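You operate a simulated robot arm through the tools that you are given. There is no shell and no other tool.

You run a simulated robot arm. Do the job below in one go: nothing can be reset, and whatever is moved stays where it is left.

Task
Uncap the tube in the uncapper and pour its clear top into the waste tub, down to about 5 ml.
Fine: pull the uncapper lever first, then put the cap into the used caps bin; tube back in the uncapper.

Only the result counts: the job must be done as asked and must still hold three seconds after the hand-in. Knocking over, shifting, dropping, spilling or breaking anything else fails it. A push-on lid holds only when it is set on centred and level and pressed home; a screw cap is set on level and turned clockwise until tight.

Robot
A 6-joint arm with a two-finger gripper, fixed in place. Base frame: the origin is at the foot of the arm, x ahead of it, y to its left, z up. Lengths are in mm, angles in degrees, forces in N, time in s.
Its first joint turns from -166.0 to 166.0 degrees. Payload 1.71 kg.
The tool frame sits at the grasp point between the pads (the TCP): z along the fingers, y along the line on which they close. The tips reach 20 mm beyond it. The gripper opens to 96 mm. The gripper's body begins 113 mm behind the TCP.
Orientation is that of the tool frame in the base frame, as [roll, pitch, yaw] about the fixed x, y, z axes, in that order (R = Rz(yaw) Ry(pitch) Rx(roll)). With the fingers straight down and closing along the base's y, the tool's x points along the base's -x, its y along +y and its z along -z.

Tools
- The arm moves only by the tool nudge_tool. Its argument "series" is a list of rows, each a list of 7 numbers: the gripper command, from -1 (shut) to 1 (fully open), values between in proportion, then the shift along the tool's x, y, z in units of 40 mm (1.0 is 40 mm), then the turn, a rotation vector about the tool's x, y, z in units of 4 degrees (1.0 is 4 degrees). In form: [[hand, dx, dy, dz, rx, ry, rz], ...]. A call has 1 to 20 rows; each row shifts and turns the commanded pose from where the row before left it, along the tool's axes as they then stand. A call with a number of a shift or a turn outside -1 to 1 is refused whole. A row lasts 0.2 s, in which the tool goes at most 50 mm and 8.6 degrees; a call with a longer step from one row to the next is refused whole, and so is a gripper value outside its range. A pose out of reach is approached as far as the arm can. The call stops where the force on the tool passes 60 N (or 10 N more than at its start, if that is more) or the arm is blocked; 0.2 s more then pass. Each finger travels about 45 mm/s and halts on what it meets, pressing with about 23 N; the grip force reading is that of the motor and also rises with nothing between the fingers. The clock runs only during rows and for 0.2 s after the last one: add rows that do not move to give the fingers time. The reply holds the time, the measured pose of the TCP, the force on the tool along the base axes, the opening and the grip force, in the units named above and with some noise, with the torque about the TCP (base axes, N m) and any sound that the robot's microphone picked up.
- Cameras (640 x 400 px; columns grow to the right, rows downward): "scene" is fixed at [49.2, 500.2, 1535]; the picture's right is [0.33, -0.94, 0.00], its down [-0.57, -0.20, -0.80] and it looks along [0.75, 0.26, -0.61] (base axes); focal length 294 px, centre (320, 200). "wrist" rides on the gripper at [66, 14, -145] in the tool frame; the picture's right is [-0.21, 0.98, 0.00], its down [-0.88, -0.18, -0.45] and it looks along [-0.44, -0.09, 0.90] (tool axes); focal length 275 px, centre (320, 200). There is no depth. A picture from a camera that has moved, and an enlarged one, comes with that camera's place and axes in the base frame and with its lens.
- capture(camera): a new picture of that camera. No time passes.
- lift_body(by): slides the trunk up (or, below 0, down) by that many mm; the arm rides with it, the base frame stays. It gives what a move gives, with no picture.
- enlarge(camera, box): a new picture of the part [left, top, right, bottom] of that camera's present view, enlarged. No time passes.
- hand_in(): hands the job in; it is judged then, once.

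Nothing tells you positions but the pictures and the camera data. Unless the task says otherwise, let go and move clear before handing in.

The tools are called after "Call:" as a command line: name --pt "numbers of a row" for each row, then --argument value for the rest, lists and objects as JSON in quotes. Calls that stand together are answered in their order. nudge_tool: Moves the arm, as the interface text tells. Its arguments: {"type":"object","properties":{"series":{"type":"array"}},"required":["series"]} The other tools are called the same way: lift_body (by) slides the trunk up or down; capture (camera) takes a picture; enlarge (camera, box) takes an enlarged picture of a part of a camera's view; hand_in () hands the job in.

At the start:

```text
clock: 0.0
ee_pos: [245.9, 485.3, 1363.6]
orientation: [-180.0, -0.1, -180.0]
force: [0.2, 0.8, -0.4]
moment: [0.03, 0.01, 0.0]
gripper_width: 96.2
finger_force: 0.1
trunk travel left (down, up): [-225.0, 165.0]
```

scene: 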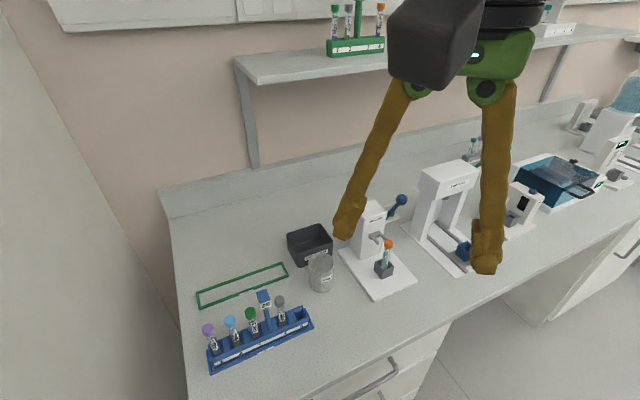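
wrist: 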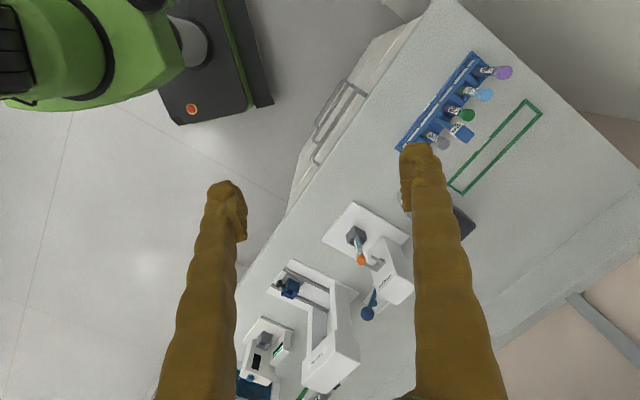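

I see a bench with a rack of tubes, a black bin, a clear tub, and an uncapper holding an orange-capped tube with a blue-knobbed lever. I'll look closer before moving.

Call:
enlarge --camera "scene" --box '[270, 180, 430, 310]'

Call:
enlarge --camera "wrist" --box '[300, 180, 480, 330]'

Call:
enlarge --camera "scene" --box '[180, 230, 340, 380]'

```text
3.08 times, centred on (350, 245) of scene
camera zoom: at [49.2, 500.2, 1535.0], right [0.33, -0.94, 0.0], down [-0.57, -0.2, -0.8], along [0.75, 0.26, -0.61], focal length 906 px, centre (228, 62)
```

zoom: 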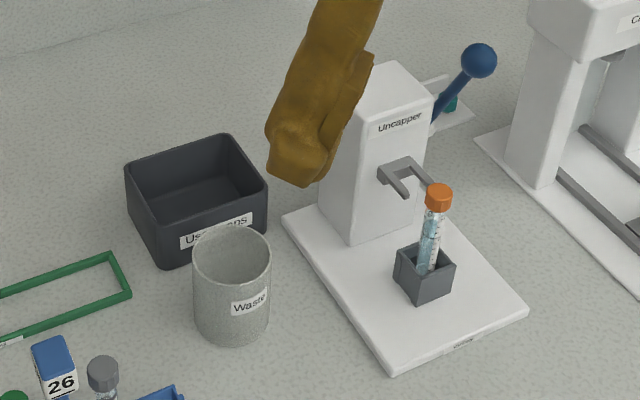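

```text
2.67 times, centred on (390, 255) of wrist
camera zoom: at [179.6, 499.7, 1507.5], right [0.21, 0.98, 0.0], down [0.88, -0.18, 0.44], along [0.43, -0.09, -0.9], focal length 734 px, centre (133, 53)
```

zoom: 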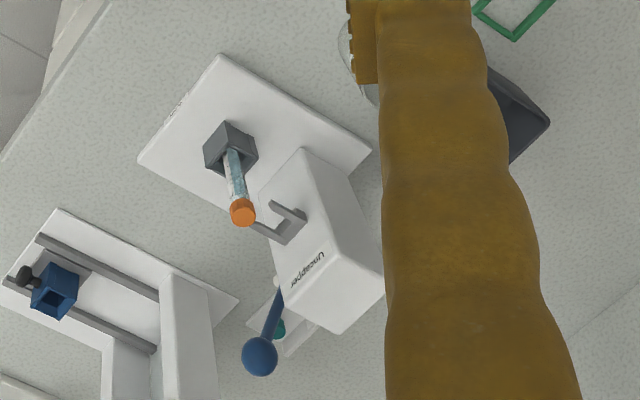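

```text
2.67 times, centred on (260, 305) of scene
camera zoom: at [49.2, 500.2, 1535.0], right [0.33, -0.94, 0.0], down [-0.57, -0.2, -0.8], along [0.75, 0.26, -0.61], focal length 785 px, centre (480, -80)
```

zoom: 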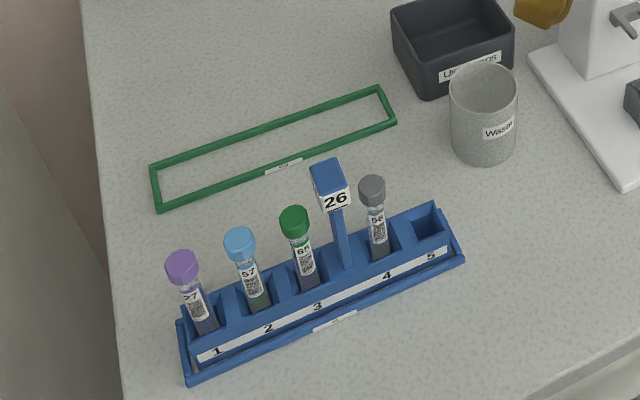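

Call:
nudge_tool --pt "1 0 0 1 0 0 0" --pt "1 0 0 1 0 0 0" --pt "1 0 0 1 0 0 0" --pt "1 0 0 1 0 0 0"

Call:
capture --camera "wrist"

Call:
capture --camera "scene"

```text
clock: 1.0
ee_pos: [226.8, 479.2, 1204.6]
orientation: [180.0, 0.7, 179.9]
force: [0.4, 0.5, -0.1]
moment: [0.02, -0.06, -0.04]
gripper_width: 96.0
finger_force: 0.1
trunk travel left (down, up): [-225.0, 165.0]
```

```text
taken
camera wrist: at [159.4, 492.6, 1348.5], right [0.21, 0.98, 0.0], down [0.87, -0.19, 0.46], along [0.45, -0.09, -0.89], focal length 275 px, centre (320, 200)
```

wrist: 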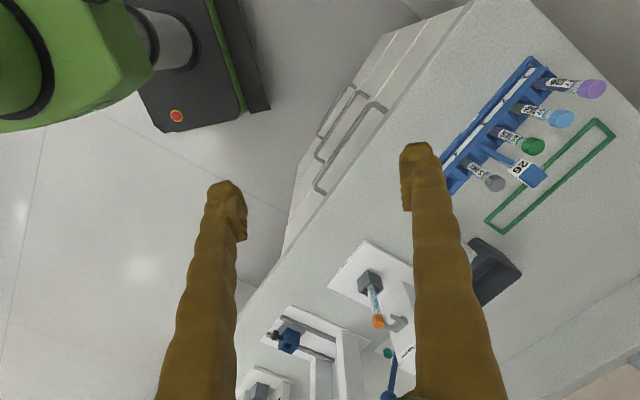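

```text
taken
```

scene: 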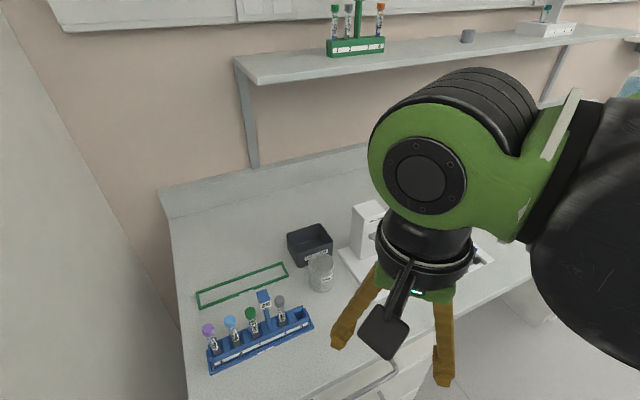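

Call:
nudge_tool --pt "1 0 0 0 0 0 0" --pt "1 0 0 0 0 0 0"

```text
clock: 1.6
ee_pos: [228.3, 481.0, 1205.7]
orientation: [179.9, 0.8, 180.0]
force: [-0.1, 0.5, 0.2]
moment: [0.0, 0.02, 0.01]
gripper_width: 96.1
finger_force: 0.0
trunk travel left (down, up): [-225.0, 165.0]
```

Call:
nudge_tool --pt "1 -1 0 0 0 0 -1" --pt "1 -1 0 0 0 0 -1" --pt "1 -1 0 0 0 0 -1" --pt "1 -1 0 0 0 0 -1" --pt "1 0 0 0 0 0 0"

Call:
capture --camera "wrist"

Call:
capture --camera "scene"

```text
clock: 2.8
ee_pos: [386.9, 504.2, 1208.9]
orientation: [-179.9, 0.9, -163.7]
force: [0.5, -0.6, -0.2]
moment: [0.03, -0.02, 0.0]
gripper_width: 96.2
finger_force: 0.0
trunk travel left (down, up): [-225.0, 165.0]
```

```text
taken
camera wrist: at [317.6, 497.6, 1352.7], right [-0.07, 1.0, 0.0], down [0.89, 0.07, 0.46], along [0.46, 0.03, -0.89], focal length 275 px, centre (320, 200)
```

wrist: 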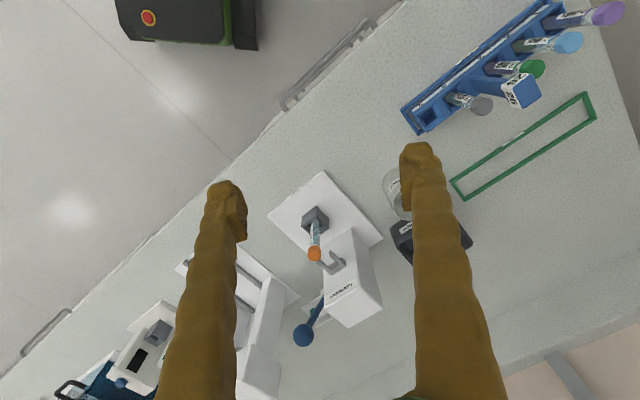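

```text
taken
```

scene: 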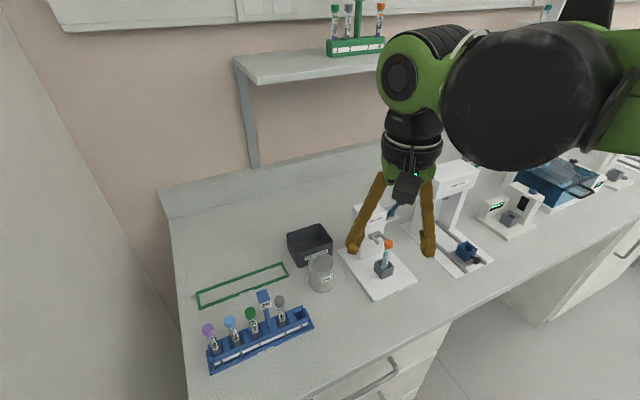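

Call:
nudge_tool --pt "1 0 0 0 0 0 -1" --pt "1 0 0 0 0 0 -1" --pt "1 0 0 0 0 0 -1" --pt "1 0 0 0 0 0 -1" --pt "1 0 0 0 0 0 -1" --pt "1 0 0 0 0 0 -1" --pt "1 0 0 0 0 0 -1" --pt "1 0 0 0 0 0 -0.2" --pt "1 -0.25 -0.82 0 0 0 0" --pt "1 -0.25 -0.82 0 0 0 0" --pt "1 -0.25 -0.82 0 0 0 0" --pt "1 -0.25 -0.82 0 0 0 0" --pt "1 0 0 0 0 0 0"

Call:
capture --camera "wrist"

Call:
capture --camera "scene"

```text
clock: 5.6
ee_pos: [508.1, 438.4, 1208.8]
orientation: [-179.6, 0.6, -135.2]
force: [0.4, 0.2, 0.9]
moment: [0.01, 0.05, 0.01]
gripper_width: 96.1
finger_force: 0.1
trunk travel left (down, up): [-225.0, 165.0]
```

```text
taken
camera wrist: at [449.5, 401.1, 1352.8], right [-0.54, 0.84, -0.01], down [0.75, 0.49, 0.45], along [0.38, 0.24, -0.89], focal length 275 px, centre (320, 200)
```

wrist: 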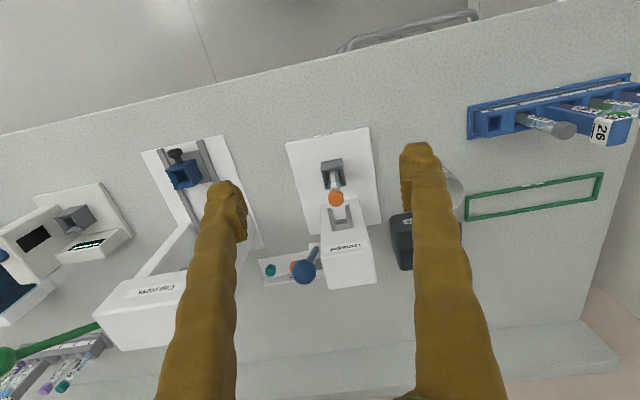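

```text
taken
```

scene: 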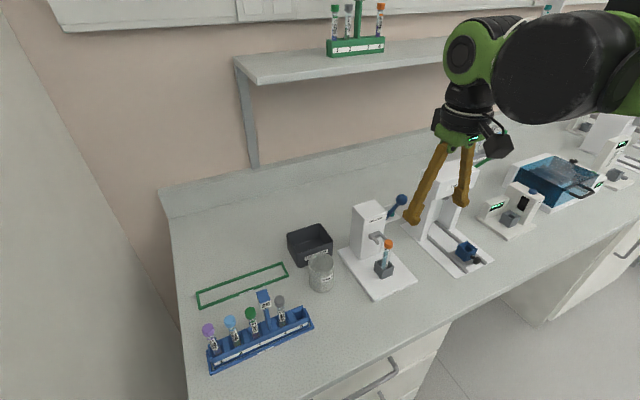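

Call:
enlarge --camera "wrist" --box '[240, 120, 410, 300]'

Call:
enlarge --camera "scene" --box '[330, 180, 430, 310]'

Call:
enlarge --camera "scene" --box '[270, 215, 350, 305]'

```text
2.22 times, centred on (325, 210) of wrist
camera zoom: at [449.5, 401.1, 1352.8], right [-0.54, 0.84, -0.01], down [0.75, 0.49, 0.45], along [0.38, 0.24, -0.89], focal length 612 px, centre (309, 178)
```

zoom: 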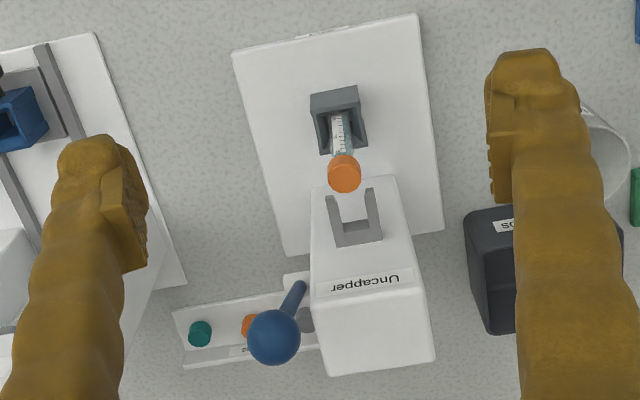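

```text
3.08 times, centred on (380, 245) of scene
camera zoom: at [49.2, 500.2, 1535.0], right [0.33, -0.94, 0.0], down [-0.57, -0.2, -0.8], along [0.75, 0.26, -0.61], focal length 906 px, centre (135, 62)
```

zoom: 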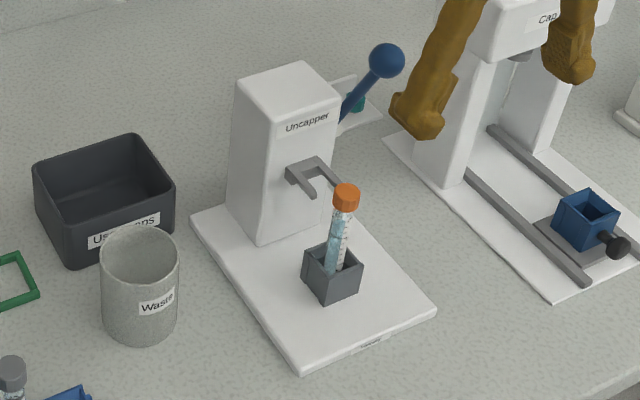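

```text
4.44 times, centred on (310, 260) of scene
camera zoom: at [49.2, 500.2, 1535.0], right [0.33, -0.94, 0.0], down [-0.57, -0.2, -0.8], along [0.75, 0.26, -0.61], focal length 1308 px, centre (364, -67)
```

zoom: 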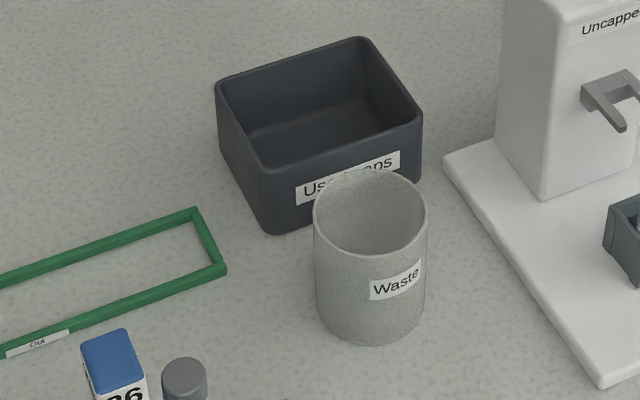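

Call:
enlarge --camera "wrist" --box '[290, 225, 350, 295]'

Call:
enlarge --camera "scene" --box '[350, 190, 410, 240]'

Call:
enlarge --camera "scene" --box '[365, 225, 410, 285]'

Call:
enlarge --camera "wrist" --box '[310, 150, 360, 220]'

```text
5.71 times, centred on (320, 260) of wrist
camera zoom: at [449.5, 401.1, 1352.8], right [-0.54, 0.84, -0.01], down [0.75, 0.49, 0.45], along [0.38, 0.24, -0.89], focal length 1573 px, centre (320, -143)
```

zoom: 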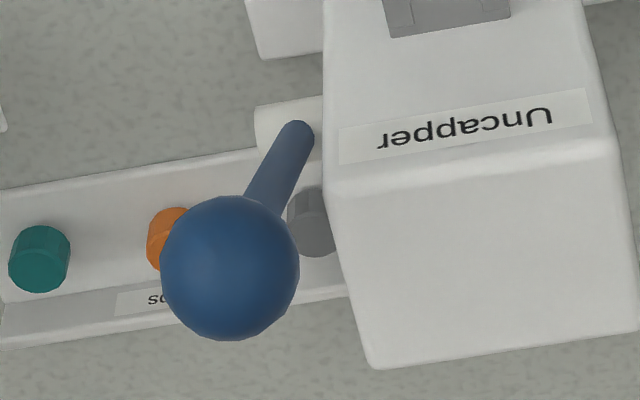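

```text
8.00 times, centred on (380, 215) of scene
camera zoom: at [49.2, 500.2, 1535.0], right [0.33, -0.94, 0.0], down [-0.57, -0.2, -0.8], along [0.75, 0.26, -0.61], focal length 2355 px, centre (-160, 80)
```

zoom: 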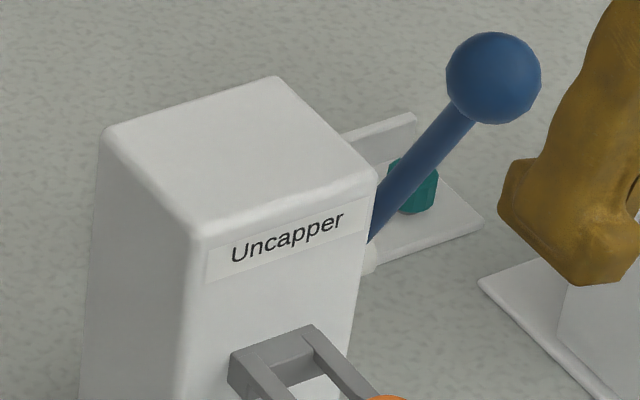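

```text
6.67 times, centred on (388, 255) of scene
camera zoom: at [49.2, 500.2, 1535.0], right [0.33, -0.94, 0.0], down [-0.57, -0.2, -0.8], along [0.75, 0.26, -0.61], focal length 1963 px, centre (-130, -167)
```

zoom: 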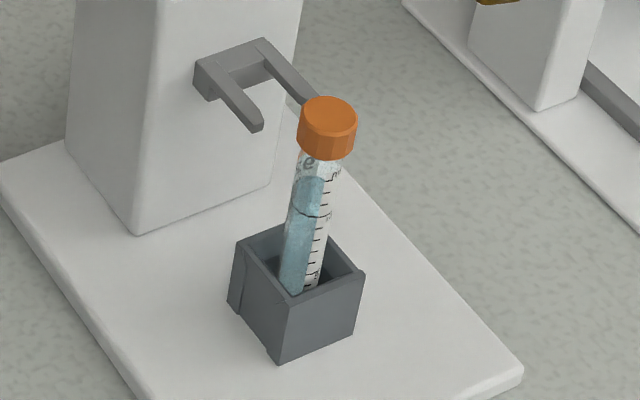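

```text
5.71 times, centred on (335, 185) of wrist
camera zoom: at [449.5, 401.1, 1352.8], right [-0.54, 0.84, -0.01], down [0.75, 0.49, 0.45], along [0.38, 0.24, -0.89], focal length 1573 px, centre (234, 286)
```

zoom: 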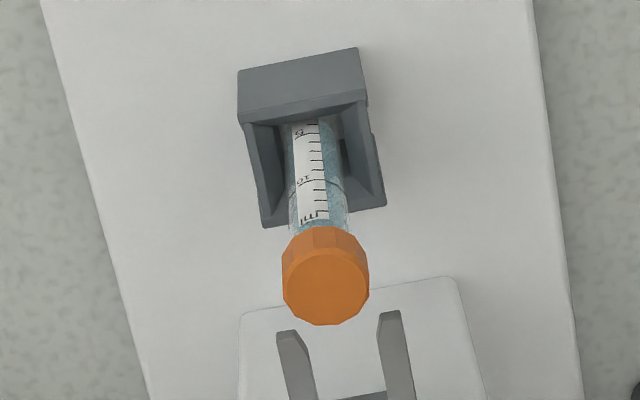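

Call:
nudge_tool --pt "1 0 1 0 0 0 0" --pt "1 0 1 0 0 0 0" --pt "1 0 1 0 0 0 0" --pt "1 0 0 0 0 0 0"

Call:
capture --camera "wrist"

Call:
enlarge --camera "wrist" --box '[240, 120, 410, 300]'

```text
clock: 6.6
ee_pos: [421.6, 524.2, 1208.1]
orientation: [-179.4, 0.7, -135.2]
force: [-0.1, 0.3, 0.5]
moment: [-0.04, -0.02, 0.03]
gripper_width: 96.0
finger_force: 0.1
trunk travel left (down, up): [-225.0, 165.0]
```

```text
taken
camera wrist: at [363.7, 487.0, 1351.7], right [-0.54, 0.84, -0.01], down [0.75, 0.49, 0.46], along [0.39, 0.24, -0.89], focal length 275 px, centre (320, 200)
```

wrist: 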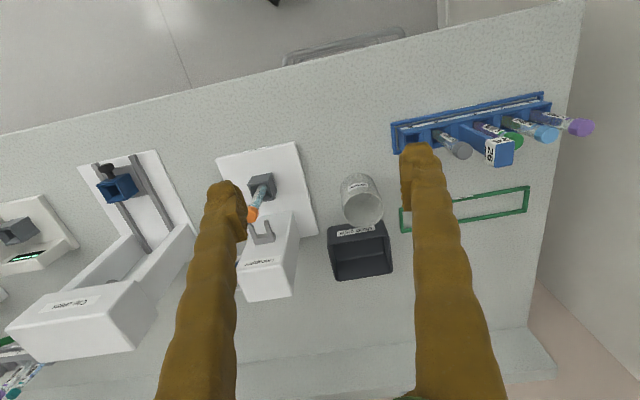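

```text
2.22 times, centred on (325, 210) of wrist
camera zoom: at [363.7, 487.0, 1351.7], right [-0.54, 0.84, -0.01], down [0.75, 0.49, 0.46], along [0.39, 0.24, -0.89], focal length 612 px, centre (309, 178)
```

zoom: 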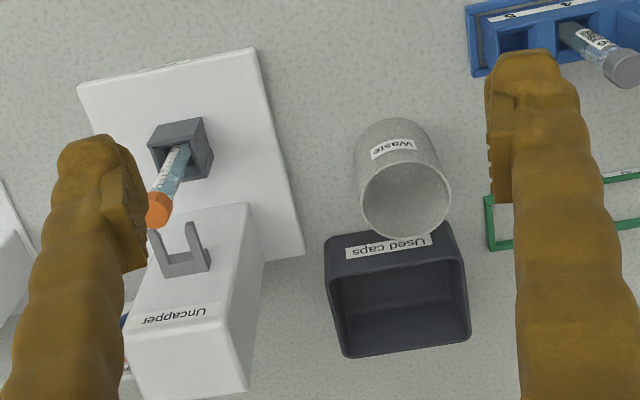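

Call:
nudge_tool --pt "-1 -0.7125 -0.706 0 0 0 0" --pt "-1 -0.7125 -0.706 0 0 0 0" --pt "-1 -0.7125 -0.706 0 0 0 0" --pt "-1 -0.7125 -0.706 0 0 0 0" --pt "-1 -0.7125 -0.706 0 0 0 0" --pt "-1 -0.7125 -0.706 0 0 0 0" --pt "-1 0 0 0 0 0 0"

Call:
capture --camera "wrist"

Call:
capture --camera "scene"

```text
clock: 8.2
ee_pos: [663.7, 524.4, 1211.5]
orientation: [-179.5, 0.4, -135.2]
force: [0.0, 1.3, 0.2]
moment: [-0.02, 0.09, -0.01]
gripper_width: 0.2
finger_force: 23.1
trunk travel left (down, up): [-225.0, 165.0]
```

```text
taken
camera wrist: at [605.3, 487.7, 1355.4], right [-0.54, 0.84, -0.01], down [0.75, 0.49, 0.45], along [0.38, 0.24, -0.89], focal length 275 px, centre (320, 200)
```

wrist: 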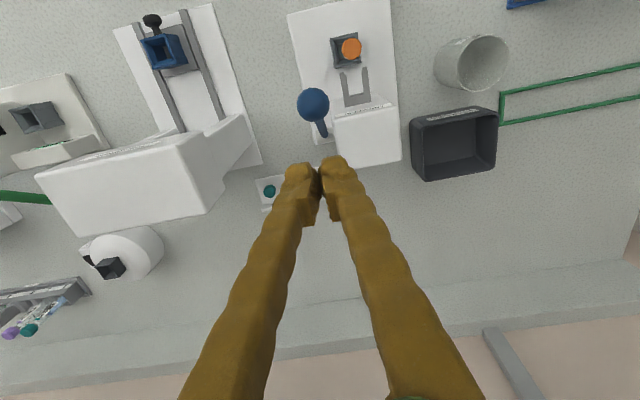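

```text
taken
```

scene: 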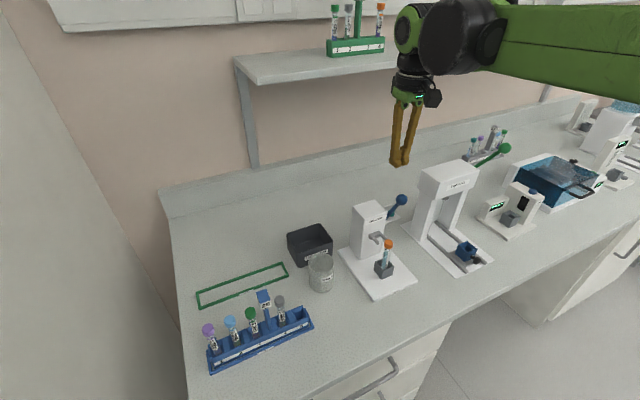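

Call:
nudge_tool --pt "-1 0 0 0.8 0 0 0" --pt "-1 0 0 0.8 0 0 0" --pt "-1 0 0 0.8 0 0 0" --pt "-1 0 0 0 0 0 0"

Call:
capture --camera "wrist"

Call:
enlarge --camera "scene" --box '[340, 160, 440, 290]'

```text
clock: 9.2
ee_pos: [663.9, 525.6, 1115.0]
orientation: [-179.5, 0.6, -135.2]
force: [0.3, 0.9, 1.0]
moment: [-0.02, 0.02, -0.02]
gripper_width: 0.0
finger_force: 22.9
trunk travel left (down, up): [-225.0, 165.0]
```

```text
taken
camera wrist: at [605.1, 488.0, 1258.9], right [-0.54, 0.84, -0.01], down [0.75, 0.49, 0.45], along [0.39, 0.24, -0.89], focal length 275 px, centre (320, 200)
```

wrist: 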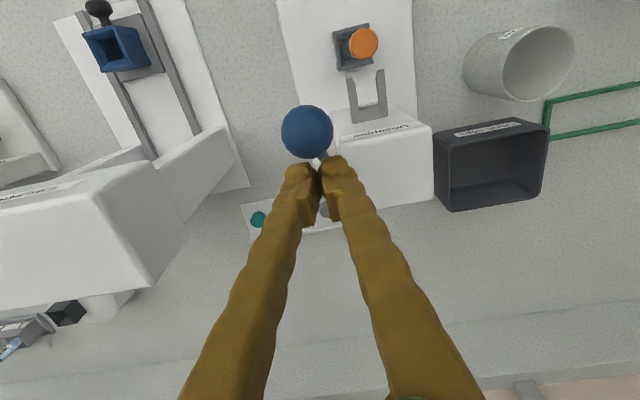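

```text
3.08 times, centred on (390, 225) of scene
camera zoom: at [49.2, 500.2, 1535.0], right [0.33, -0.94, 0.0], down [-0.57, -0.2, -0.8], along [0.75, 0.26, -0.61], focal length 906 px, centre (105, 123)
```

zoom: 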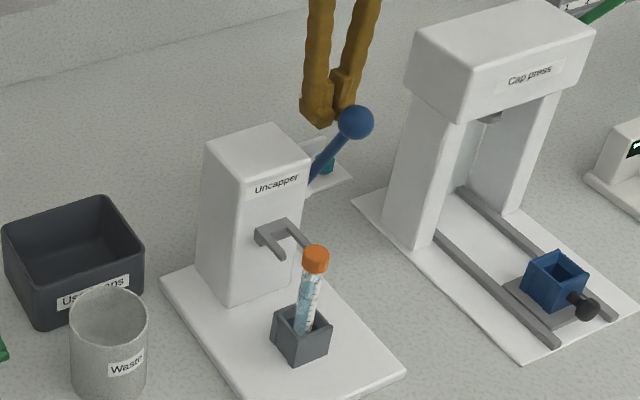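

Call:
nudge_tool --pt "-1 0.2 0 0 0 0 0" --pt "-1 0.2 0 0.02 0 0 0" --pt "-1 0.2 0 0.05 0 0 0" --pt "-1 0.2 0 0.05 0 0 0" --pt "-1 0 0 0 0 0 0"

Call:
capture --camera "wrist"

Call:
enlarge --camera "scene" --box '[340, 160, 440, 290]'

```text
clock: 10.4
ee_pos: [640.8, 501.8, 1110.4]
orientation: [-179.4, 0.6, -135.2]
force: [0.0, 1.8, -0.4]
moment: [0.02, 0.01, 0.02]
gripper_width: 0.0
finger_force: 22.9
trunk travel left (down, up): [-225.0, 165.0]
```

```text
taken
camera wrist: at [582.8, 464.6, 1254.5], right [-0.54, 0.84, -0.01], down [0.75, 0.49, 0.45], along [0.39, 0.24, -0.89], focal length 275 px, centre (320, 200)
```

wrist: 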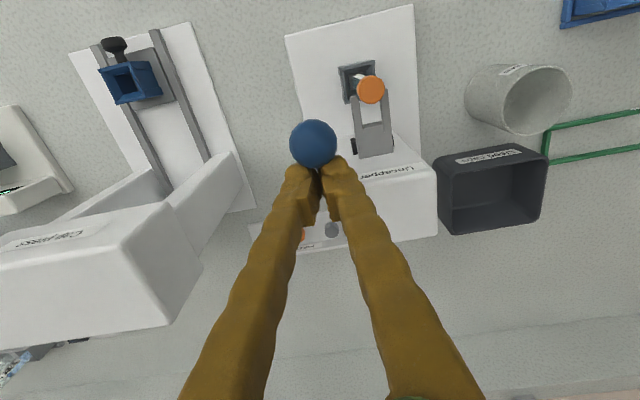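

```text
3.08 times, centred on (390, 225) of scene
camera zoom: at [49.2, 500.2, 1535.0], right [0.33, -0.94, 0.0], down [-0.57, -0.2, -0.8], along [0.75, 0.26, -0.61], focal length 906 px, centre (105, 123)
```

zoom: 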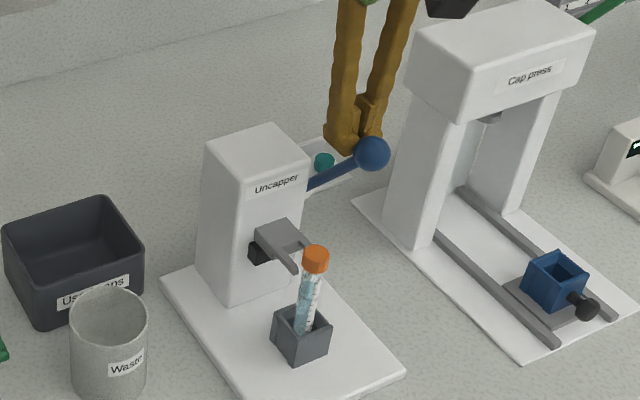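

Call:
nudge_tool --pt "-1 0.15 0 0.08 0 0 0" --pt "-1 0.14 0 0.1 0 0 0" --pt "-1 0.13 0 0.13 0 0 0" --pt "-1 0 0 0 0 0 0"

Call:
capture --camera "wrist"

Call:
enlarge --camera "scene" --box '[340, 160, 440, 290]'

```text
clock: 11.4
ee_pos: [629.7, 489.7, 1096.3]
orientation: [-179.4, 0.6, -135.2]
force: [-0.2, -0.2, 0.9]
moment: [0.03, 0.01, 0.02]
gripper_width: 0.1
finger_force: 22.9
trunk travel left (down, up): [-225.0, 165.0]
```

```text
taken
camera wrist: at [571.6, 452.6, 1241.7], right [-0.54, 0.84, -0.01], down [0.75, 0.49, 0.46], along [0.39, 0.24, -0.89], focal length 275 px, centre (320, 200)
```

wrist: 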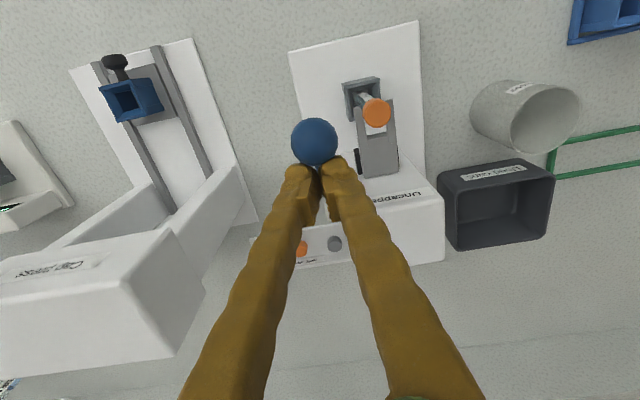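

```text
3.08 times, centred on (390, 225) of scene
camera zoom: at [49.2, 500.2, 1535.0], right [0.33, -0.94, 0.0], down [-0.57, -0.2, -0.8], along [0.75, 0.26, -0.61], focal length 906 px, centre (105, 123)
```

zoom: 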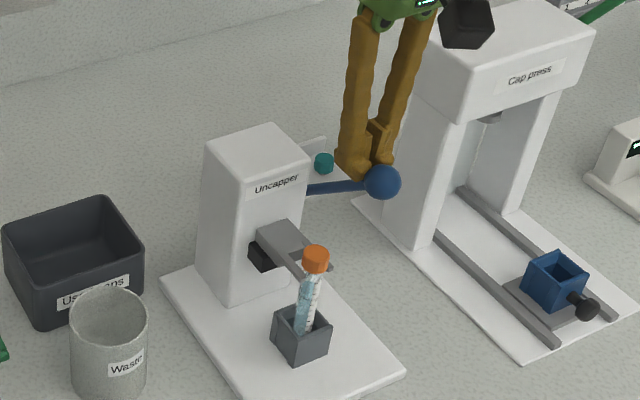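

Call:
nudge_tool --pt "-1 0.12 0 0.12 0 0 0" --pt "-1 0.1 0 0.14 0 0 0" --pt "-1 0.08 0 0.16 0 0 0" --pt "-1 0 0 0 0 0 0"

Call:
capture --camera "wrist"

Call:
enlarge --camera "scene" --box '[340, 160, 440, 290]'

```text
clock: 12.4
ee_pos: [621.1, 480.1, 1079.8]
orientation: [-179.6, 0.5, -135.1]
force: [0.4, 1.2, 0.1]
moment: [-0.01, -0.01, -0.01]
gripper_width: 0.1
finger_force: 23.2
trunk travel left (down, up): [-225.0, 165.0]
```

```text
taken
camera wrist: at [562.9, 443.7, 1224.8], right [-0.54, 0.84, -0.01], down [0.75, 0.49, 0.46], along [0.39, 0.24, -0.89], focal length 275 px, centre (320, 200)
```

wrist: 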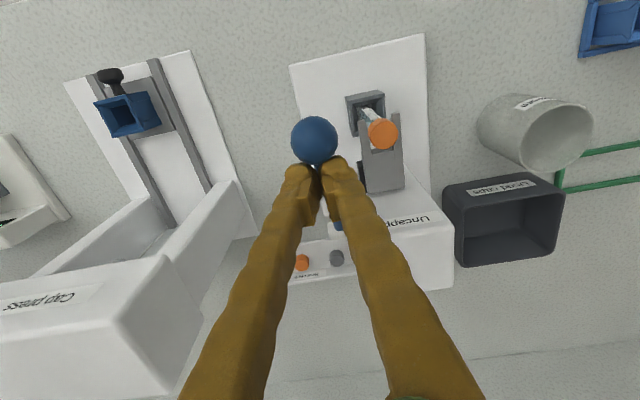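

```text
3.08 times, centred on (390, 225) of scene
camera zoom: at [49.2, 500.2, 1535.0], right [0.33, -0.94, 0.0], down [-0.57, -0.2, -0.8], along [0.75, 0.26, -0.61], focal length 906 px, centre (105, 123)
```

zoom: 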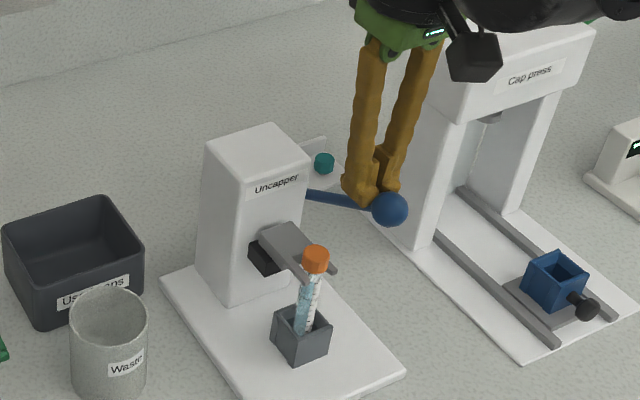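

Call:
nudge_tool --pt "-1 0.06 0 0.15 0 0 0" --pt "-1 0.04 0 0.15 0 0 0" --pt "-1 0.02 0 0.15 0 0 0" --pt "-1 0 0 0 0 0 0"

Call:
capture --camera "wrist"

Call:
enlarge --camera "scene" --box '[340, 160, 440, 290]'

```text
clock: 13.4
ee_pos: [617.2, 477.0, 1063.6]
orientation: [-179.4, 0.6, -135.2]
force: [-0.6, 1.6, 2.5]
moment: [0.01, 0.03, -0.06]
gripper_width: 0.0
finger_force: 22.6
trunk travel left (down, up): [-225.0, 165.0]
```

```text
taken
camera wrist: at [559.5, 440.3, 1207.0], right [-0.54, 0.84, -0.01], down [0.75, 0.49, 0.46], along [0.39, 0.24, -0.89], focal length 275 px, centre (320, 200)
```

wrist: 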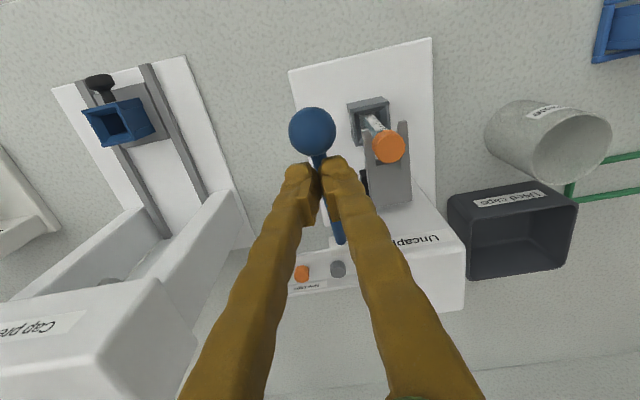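

```text
3.08 times, centred on (390, 225) of scene
camera zoom: at [49.2, 500.2, 1535.0], right [0.33, -0.94, 0.0], down [-0.57, -0.2, -0.8], along [0.75, 0.26, -0.61], focal length 906 px, centre (105, 123)
```

zoom: 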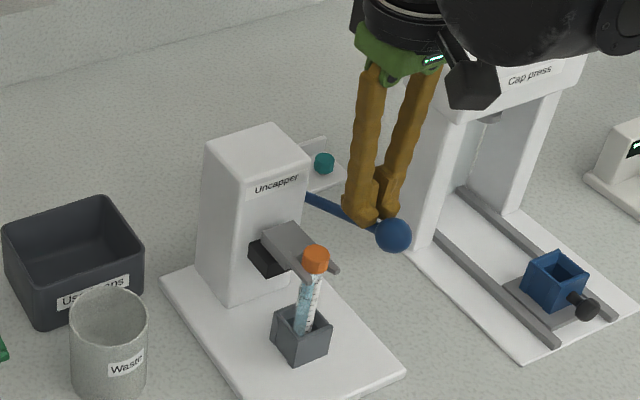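

Call:
nudge_tool --pt "-1 0 0 0.15 0 0 0" --pt "-1 0 0 0.15 0 0 0" --pt "-1 -0.02 0 0.15 0 0 0" --pt "-1 0 0 0 0 0 0"

Call:
enlarge --camera "wrist" --box '[260, 60, 460, 240]'

Call:
enlarge --camera "scene" --box '[340, 160, 440, 290]'

```text
clock: 14.4
ee_pos: [618.9, 478.7, 1044.8]
orientation: [-179.4, 0.7, -135.2]
force: [0.4, 1.5, 0.9]
moment: [0.03, 0.03, 0.0]
gripper_width: 0.3
finger_force: 23.1
trunk travel left (down, up): [-225.0, 165.0]
```

```text
2.22 times, centred on (360, 150) of wrist
camera zoom: at [560.7, 441.2, 1189.2], right [-0.54, 0.84, -0.01], down [0.75, 0.49, 0.46], along [0.39, 0.24, -0.89], focal length 612 px, centre (231, 311)
```

zoom: 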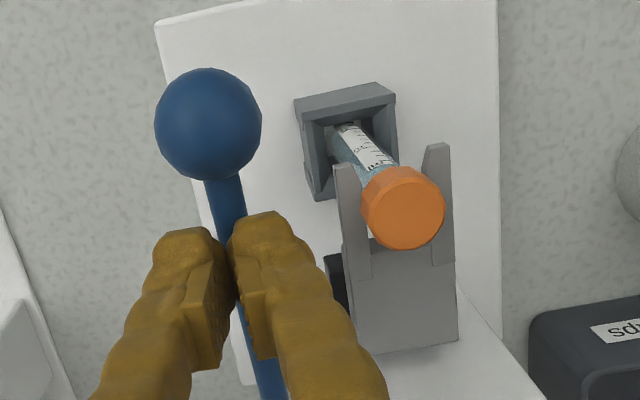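

```text
3.08 times, centred on (390, 225) of scene
camera zoom: at [49.2, 500.2, 1535.0], right [0.33, -0.94, 0.0], down [-0.57, -0.2, -0.8], along [0.75, 0.26, -0.61], focal length 906 px, centre (105, 123)
```

zoom: 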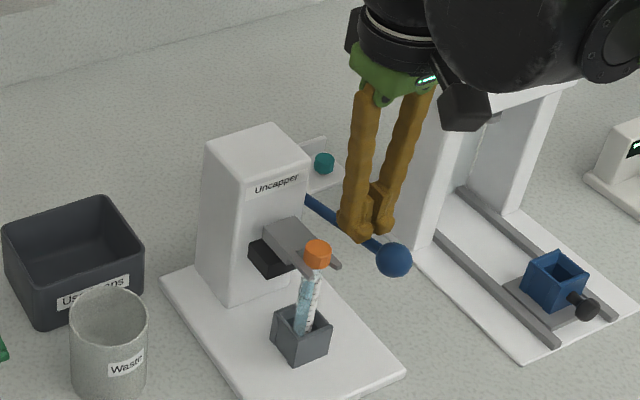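

Call:
enlarge --camera "scene" --box '[365, 225, 410, 285]'

Call:
enlarge --camera "wrist" --box '[340, 80, 410, 150]'

```text
6.67 times, centred on (388, 255) of scene
camera zoom: at [49.2, 500.2, 1535.0], right [0.33, -0.94, 0.0], down [-0.57, -0.2, -0.8], along [0.75, 0.26, -0.61], focal length 1963 px, centre (-130, -167)
```

zoom: 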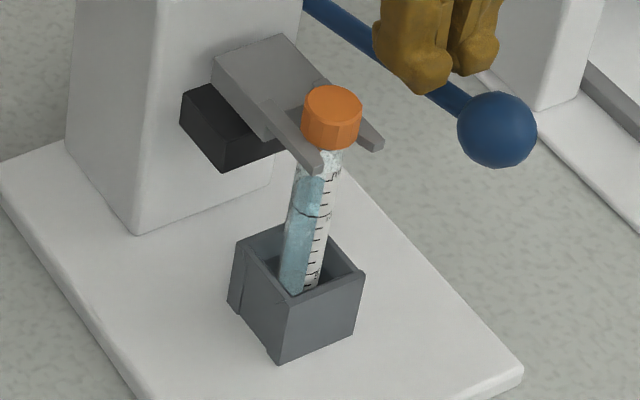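

```text
5.71 times, centred on (375, 115) of wrist
camera zoom: at [560.7, 441.2, 1189.2], right [-0.54, 0.84, -0.01], down [0.75, 0.49, 0.46], along [0.39, 0.24, -0.89], focal length 1573 px, centre (6, 686)
```

zoom: 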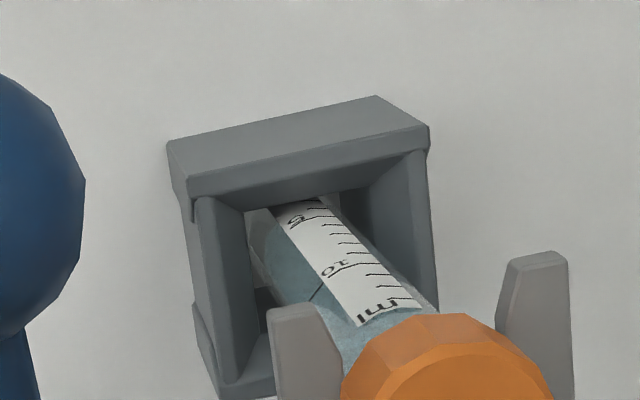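

Call:
nudge_tool --pt "-1 -0.02 0 0.15 0 0 0" --pt "-1 -0.03 0 0.15 0 0 0" --pt "-1 -0.03 0 0.15 0 0 0" --pt "-1 0 0 0 0 0 0"

Call:
enlarge --camera "wrist" --box '[260, 60, 460, 240]'

Call:
enlarge --camera "scene" --box '[365, 225, 410, 285]'

```text
clock: 15.4
ee_pos: [620.0, 480.3, 1028.9]
orientation: [-179.5, 0.7, -135.2]
force: [1.5, 3.8, 39.6]
moment: [0.04, 0.25, -0.08]
gripper_width: 0.2
finger_force: 23.0
trunk travel left (down, up): [-225.0, 165.0]
```

```text
2.22 times, centred on (360, 150) of wrist
camera zoom: at [562.2, 443.0, 1173.3], right [-0.54, 0.84, -0.01], down [0.75, 0.49, 0.46], along [0.39, 0.24, -0.89], focal length 612 px, centre (231, 311)
```

zoom: 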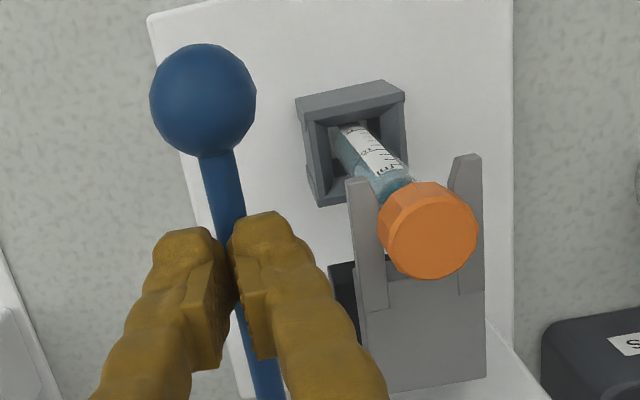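

```text
6.67 times, centred on (388, 255) of scene
camera zoom: at [49.2, 500.2, 1535.0], right [0.33, -0.94, 0.0], down [-0.57, -0.2, -0.8], along [0.75, 0.26, -0.61], focal length 1963 px, centre (-130, -167)
```

zoom: 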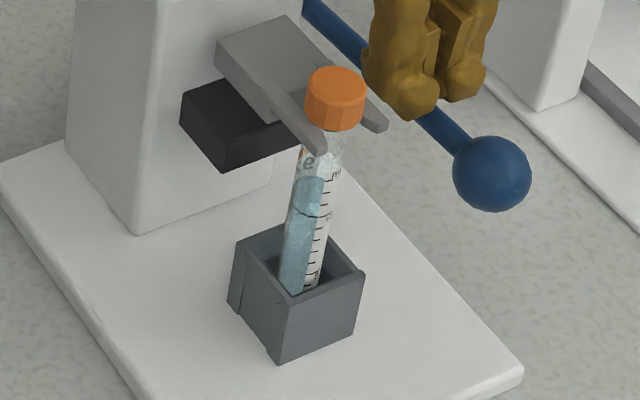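

Call:
nudge_tool --pt "-1 0 0 -0.1 0 0 0" --pt "-1 0 0 -0.3 0 0 0" --pt "-1 0 0 -0.6 0 0 0" --pt "-1 0 0 -1 0 0 0" --pt "-1 0 0 -1 0 0 0" --pt "-1 0 0 0 0 0 0"

Call:
enlarge --camera "wrist" --box '[260, 60, 460, 240]'

Call:
enlarge --camera "scene" --box '[365, 225, 410, 285]'

```text
clock: 16.8
ee_pos: [621.0, 479.8, 1147.0]
orientation: [-179.6, 0.5, -135.2]
force: [0.3, 0.1, 0.4]
moment: [0.0, -0.03, 0.0]
gripper_width: 0.0
finger_force: 22.6
trunk travel left (down, up): [-225.0, 165.0]
```

```text
2.22 times, centred on (360, 150) of wrist
camera zoom: at [562.3, 443.0, 1291.2], right [-0.54, 0.84, -0.01], down [0.75, 0.49, 0.46], along [0.39, 0.24, -0.89], focal length 612 px, centre (231, 311)
```

zoom: 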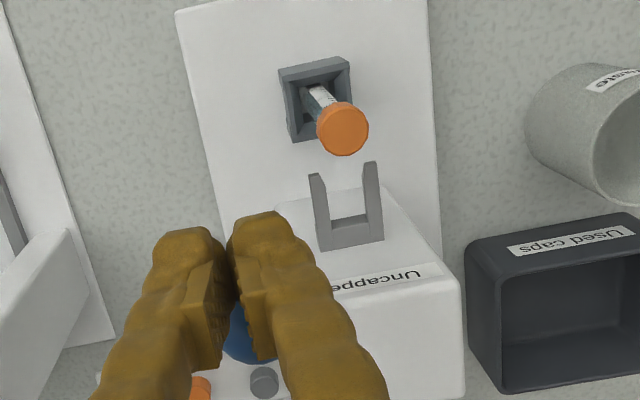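

```text
6.67 times, centred on (388, 255) of scene
camera zoom: at [49.2, 500.2, 1535.0], right [0.33, -0.94, 0.0], down [-0.57, -0.2, -0.8], along [0.75, 0.26, -0.61], focal length 1963 px, centre (-130, -167)
```

zoom: 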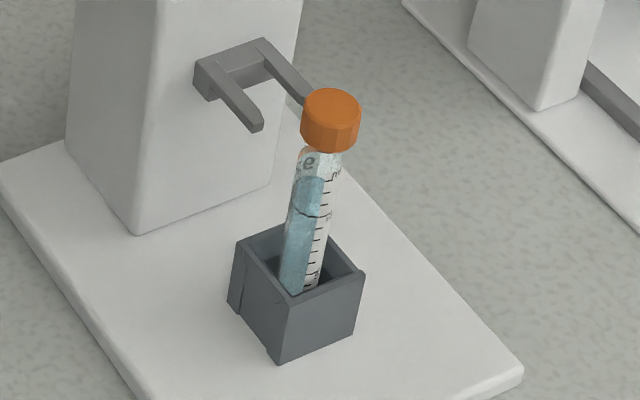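

Call:
nudge_tool --pt "0.25 0.106 0.61 0 0 0 0" --pt "0.25 0.106 0.61 0 0 0 0" --pt "0.25 0 0 0.46 0 0 0" --pt "0.25 0 0 0.46 0 0 0" --pt "0.25 0 0 0 0 0 0"

Call:
capture --camera "wrist"

Call:
enlarge --camera "scene" --box '[340, 160, 440, 290]'

```text
clock: 18.0
ee_pos: [581.3, 509.3, 1109.7]
orientation: [-179.4, 0.6, -135.1]
force: [-0.1, 0.4, 0.3]
moment: [0.03, 0.0, -0.01]
gripper_width: 60.0
finger_force: 0.1
trunk travel left (down, up): [-225.0, 165.0]
```

```text
taken
camera wrist: at [522.5, 472.0, 1253.0], right [-0.54, 0.84, -0.01], down [0.75, 0.49, 0.45], along [0.39, 0.24, -0.89], focal length 275 px, centre (320, 200)
```

wrist: 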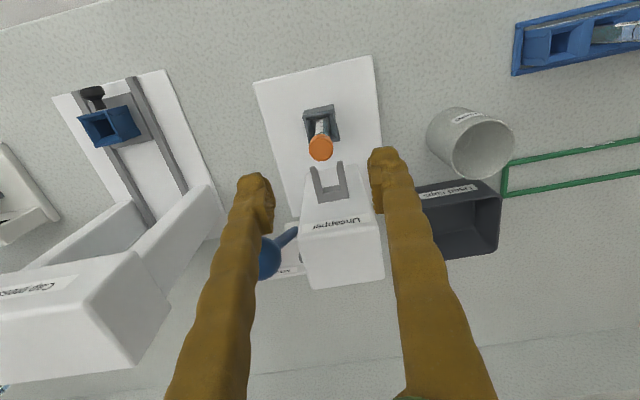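

```text
3.08 times, centred on (390, 225) of scene
camera zoom: at [49.2, 500.2, 1535.0], right [0.33, -0.94, 0.0], down [-0.57, -0.2, -0.8], along [0.75, 0.26, -0.61], focal length 906 px, centre (105, 123)
```

zoom: 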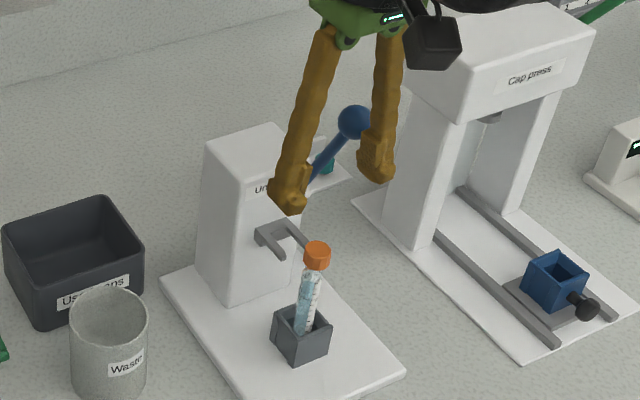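

Call:
enlarge --camera "wrist" --box '[290, 95, 355, 205]'

```text
3.64 times, centred on (322, 150) of wrist
camera zoom: at [522.5, 472.0, 1253.0], right [-0.54, 0.84, -0.01], down [0.75, 0.49, 0.45], along [0.39, 0.24, -0.89], focal length 1001 px, centre (311, 382)
```

zoom: 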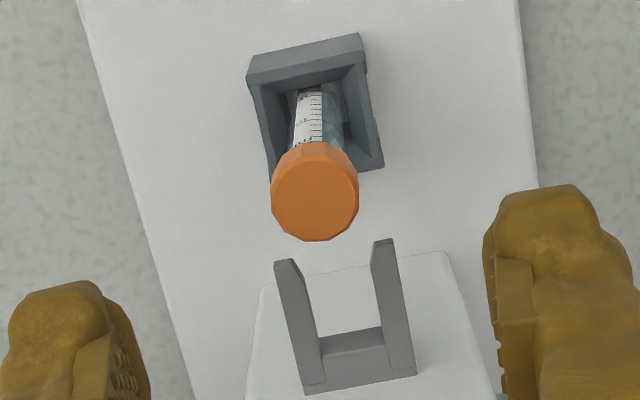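

Call:
nudge_tool --pt "0.25 0.05 -0.02 0.6 0 0 0" --pt "0.25 0 0 0.6 0 0 0" --pt "0.25 0 0 0.6 0 0 0" --pt "0.25 0 0 0.4 0 0 0" --pt "0.25 0 0 0 0 0 0"

Call:
enlarge --camera "wrist" --box '[220, 100, 420, 250]'

Call:
enlarge --camera "scene" --box '[355, 205, 425, 285]'

```text
clock: 19.2
ee_pos: [580.8, 508.2, 1021.4]
orientation: [-179.5, 0.7, -135.2]
force: [1.1, 0.0, 0.3]
moment: [-0.03, 0.03, 0.0]
gripper_width: 60.2
finger_force: 0.1
trunk travel left (down, up): [-225.0, 165.0]
```

```text
2.67 times, centred on (320, 175) of wrist
camera zoom: at [522.3, 470.5, 1165.5], right [-0.54, 0.84, -0.01], down [0.75, 0.49, 0.45], along [0.39, 0.24, -0.89], focal length 734 px, centre (320, 267)
```

zoom: 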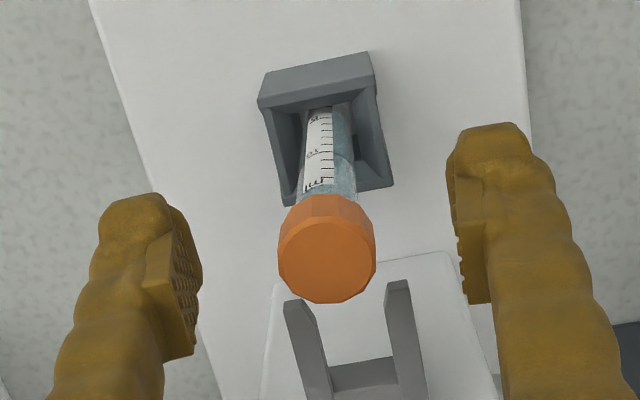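

```text
5.00 times, centred on (390, 245) of scene
camera zoom: at [49.2, 500.2, 1535.0], right [0.33, -0.94, 0.0], down [-0.57, -0.2, -0.8], along [0.75, 0.26, -0.61], focal length 1472 px, centre (-30, -25)
```

zoom: 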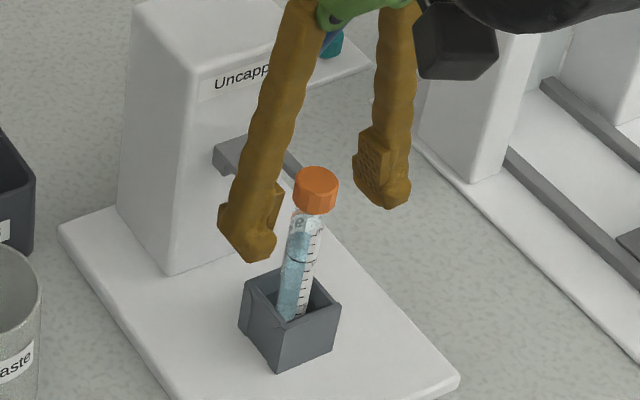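

Call:
nudge_tool --pt "-0.3 0 0.01 0 0 0 0" --pt "-0.45 0 0 0 0 0 0" --pt "-0.52 0 0 0 0 0 0" --pt "-0.6 0 0 0 0 0 0" --pt "-0.8 0 0 0 0 0 0" --pt "-1 0 0 0 0 0 0" --pt "-1 0 0 0 0 0 0"

Call:
enlarge --camera "wrist" --box '[220, 100, 420, 250]'

Call:
enlarge --camera "scene" --box '[355, 205, 425, 285]'

```text
clock: 20.8
ee_pos: [580.1, 507.5, 1022.6]
orientation: [-179.6, 0.6, -135.1]
force: [0.2, 0.0, -0.9]
moment: [0.01, 0.02, 0.01]
gripper_width: 13.6
finger_force: 23.1
trunk travel left (down, up): [-225.0, 165.0]
```

```text
2.67 times, centred on (320, 175) of wrist
camera zoom: at [522.0, 470.8, 1165.9], right [-0.54, 0.84, -0.01], down [0.75, 0.49, 0.46], along [0.39, 0.24, -0.89], focal length 734 px, centre (320, 267)
```

zoom: 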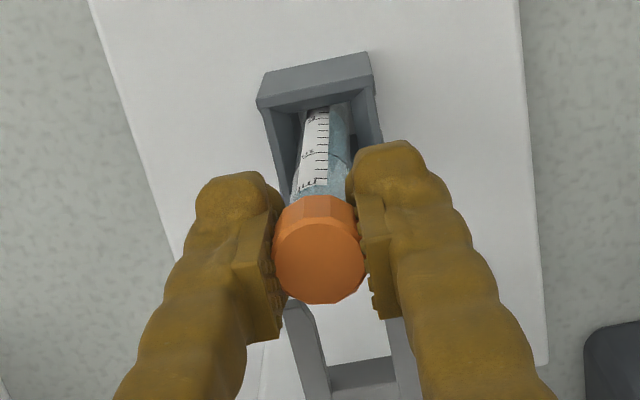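

```text
5.00 times, centred on (390, 245) of scene
camera zoom: at [49.2, 500.2, 1535.0], right [0.33, -0.94, 0.0], down [-0.57, -0.2, -0.8], along [0.75, 0.26, -0.61], focal length 1472 px, centre (-30, -25)
```

zoom: 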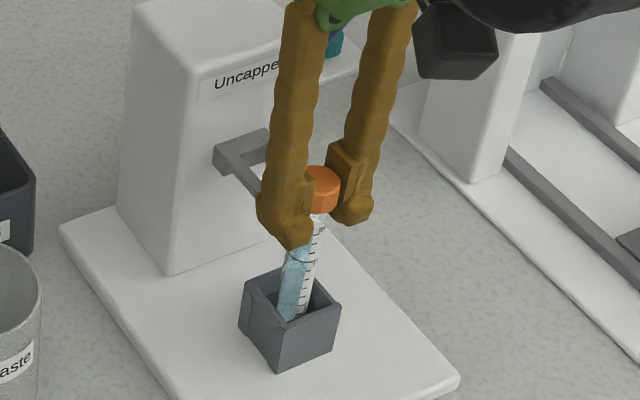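

Call:
nudge_tool --pt "-1 0 0 -0.1 0 0 0" --pt "-1 0 0 -0.2 0 0 0" --pt "-1 0 0 -0.2 0 0 0" --pt "-1 0 0 0 0 0 0"

Call:
enlarge --camera "wrist" --box '[220, 100, 420, 250]'

Call:
enlarge --camera "scene" --box '[355, 205, 425, 285]'

```text
clock: 21.8
ee_pos: [578.6, 507.9, 1041.4]
orientation: [-179.4, 0.5, -135.2]
force: [0.4, 0.0, 0.0]
moment: [0.02, 0.02, 0.0]
gripper_width: 13.9
finger_force: 23.2
trunk travel left (down, up): [-225.0, 165.0]
```

```text
2.67 times, centred on (320, 175) of wrist
camera zoom: at [521.5, 470.1, 1186.0], right [-0.54, 0.84, -0.01], down [0.75, 0.49, 0.46], along [0.39, 0.24, -0.89], focal length 734 px, centre (320, 267)
```

zoom: 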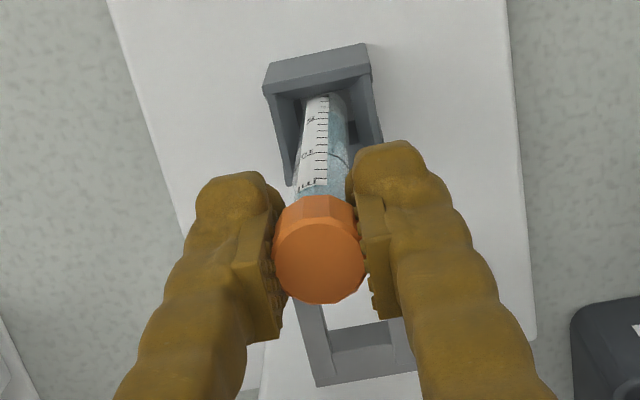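

```text
5.00 times, centred on (390, 245) of scene
camera zoom: at [49.2, 500.2, 1535.0], right [0.33, -0.94, 0.0], down [-0.57, -0.2, -0.8], along [0.75, 0.26, -0.61], focal length 1472 px, centre (-30, -25)
```

zoom: 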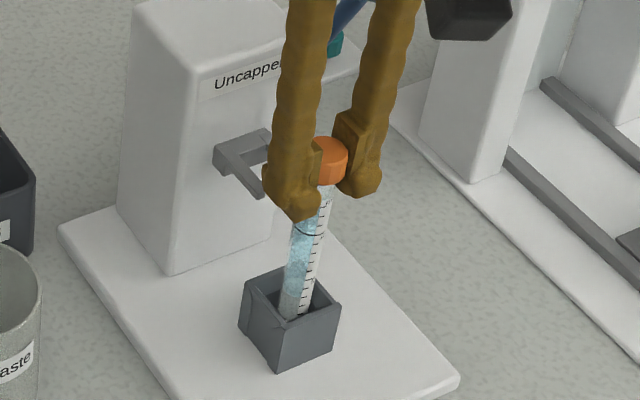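

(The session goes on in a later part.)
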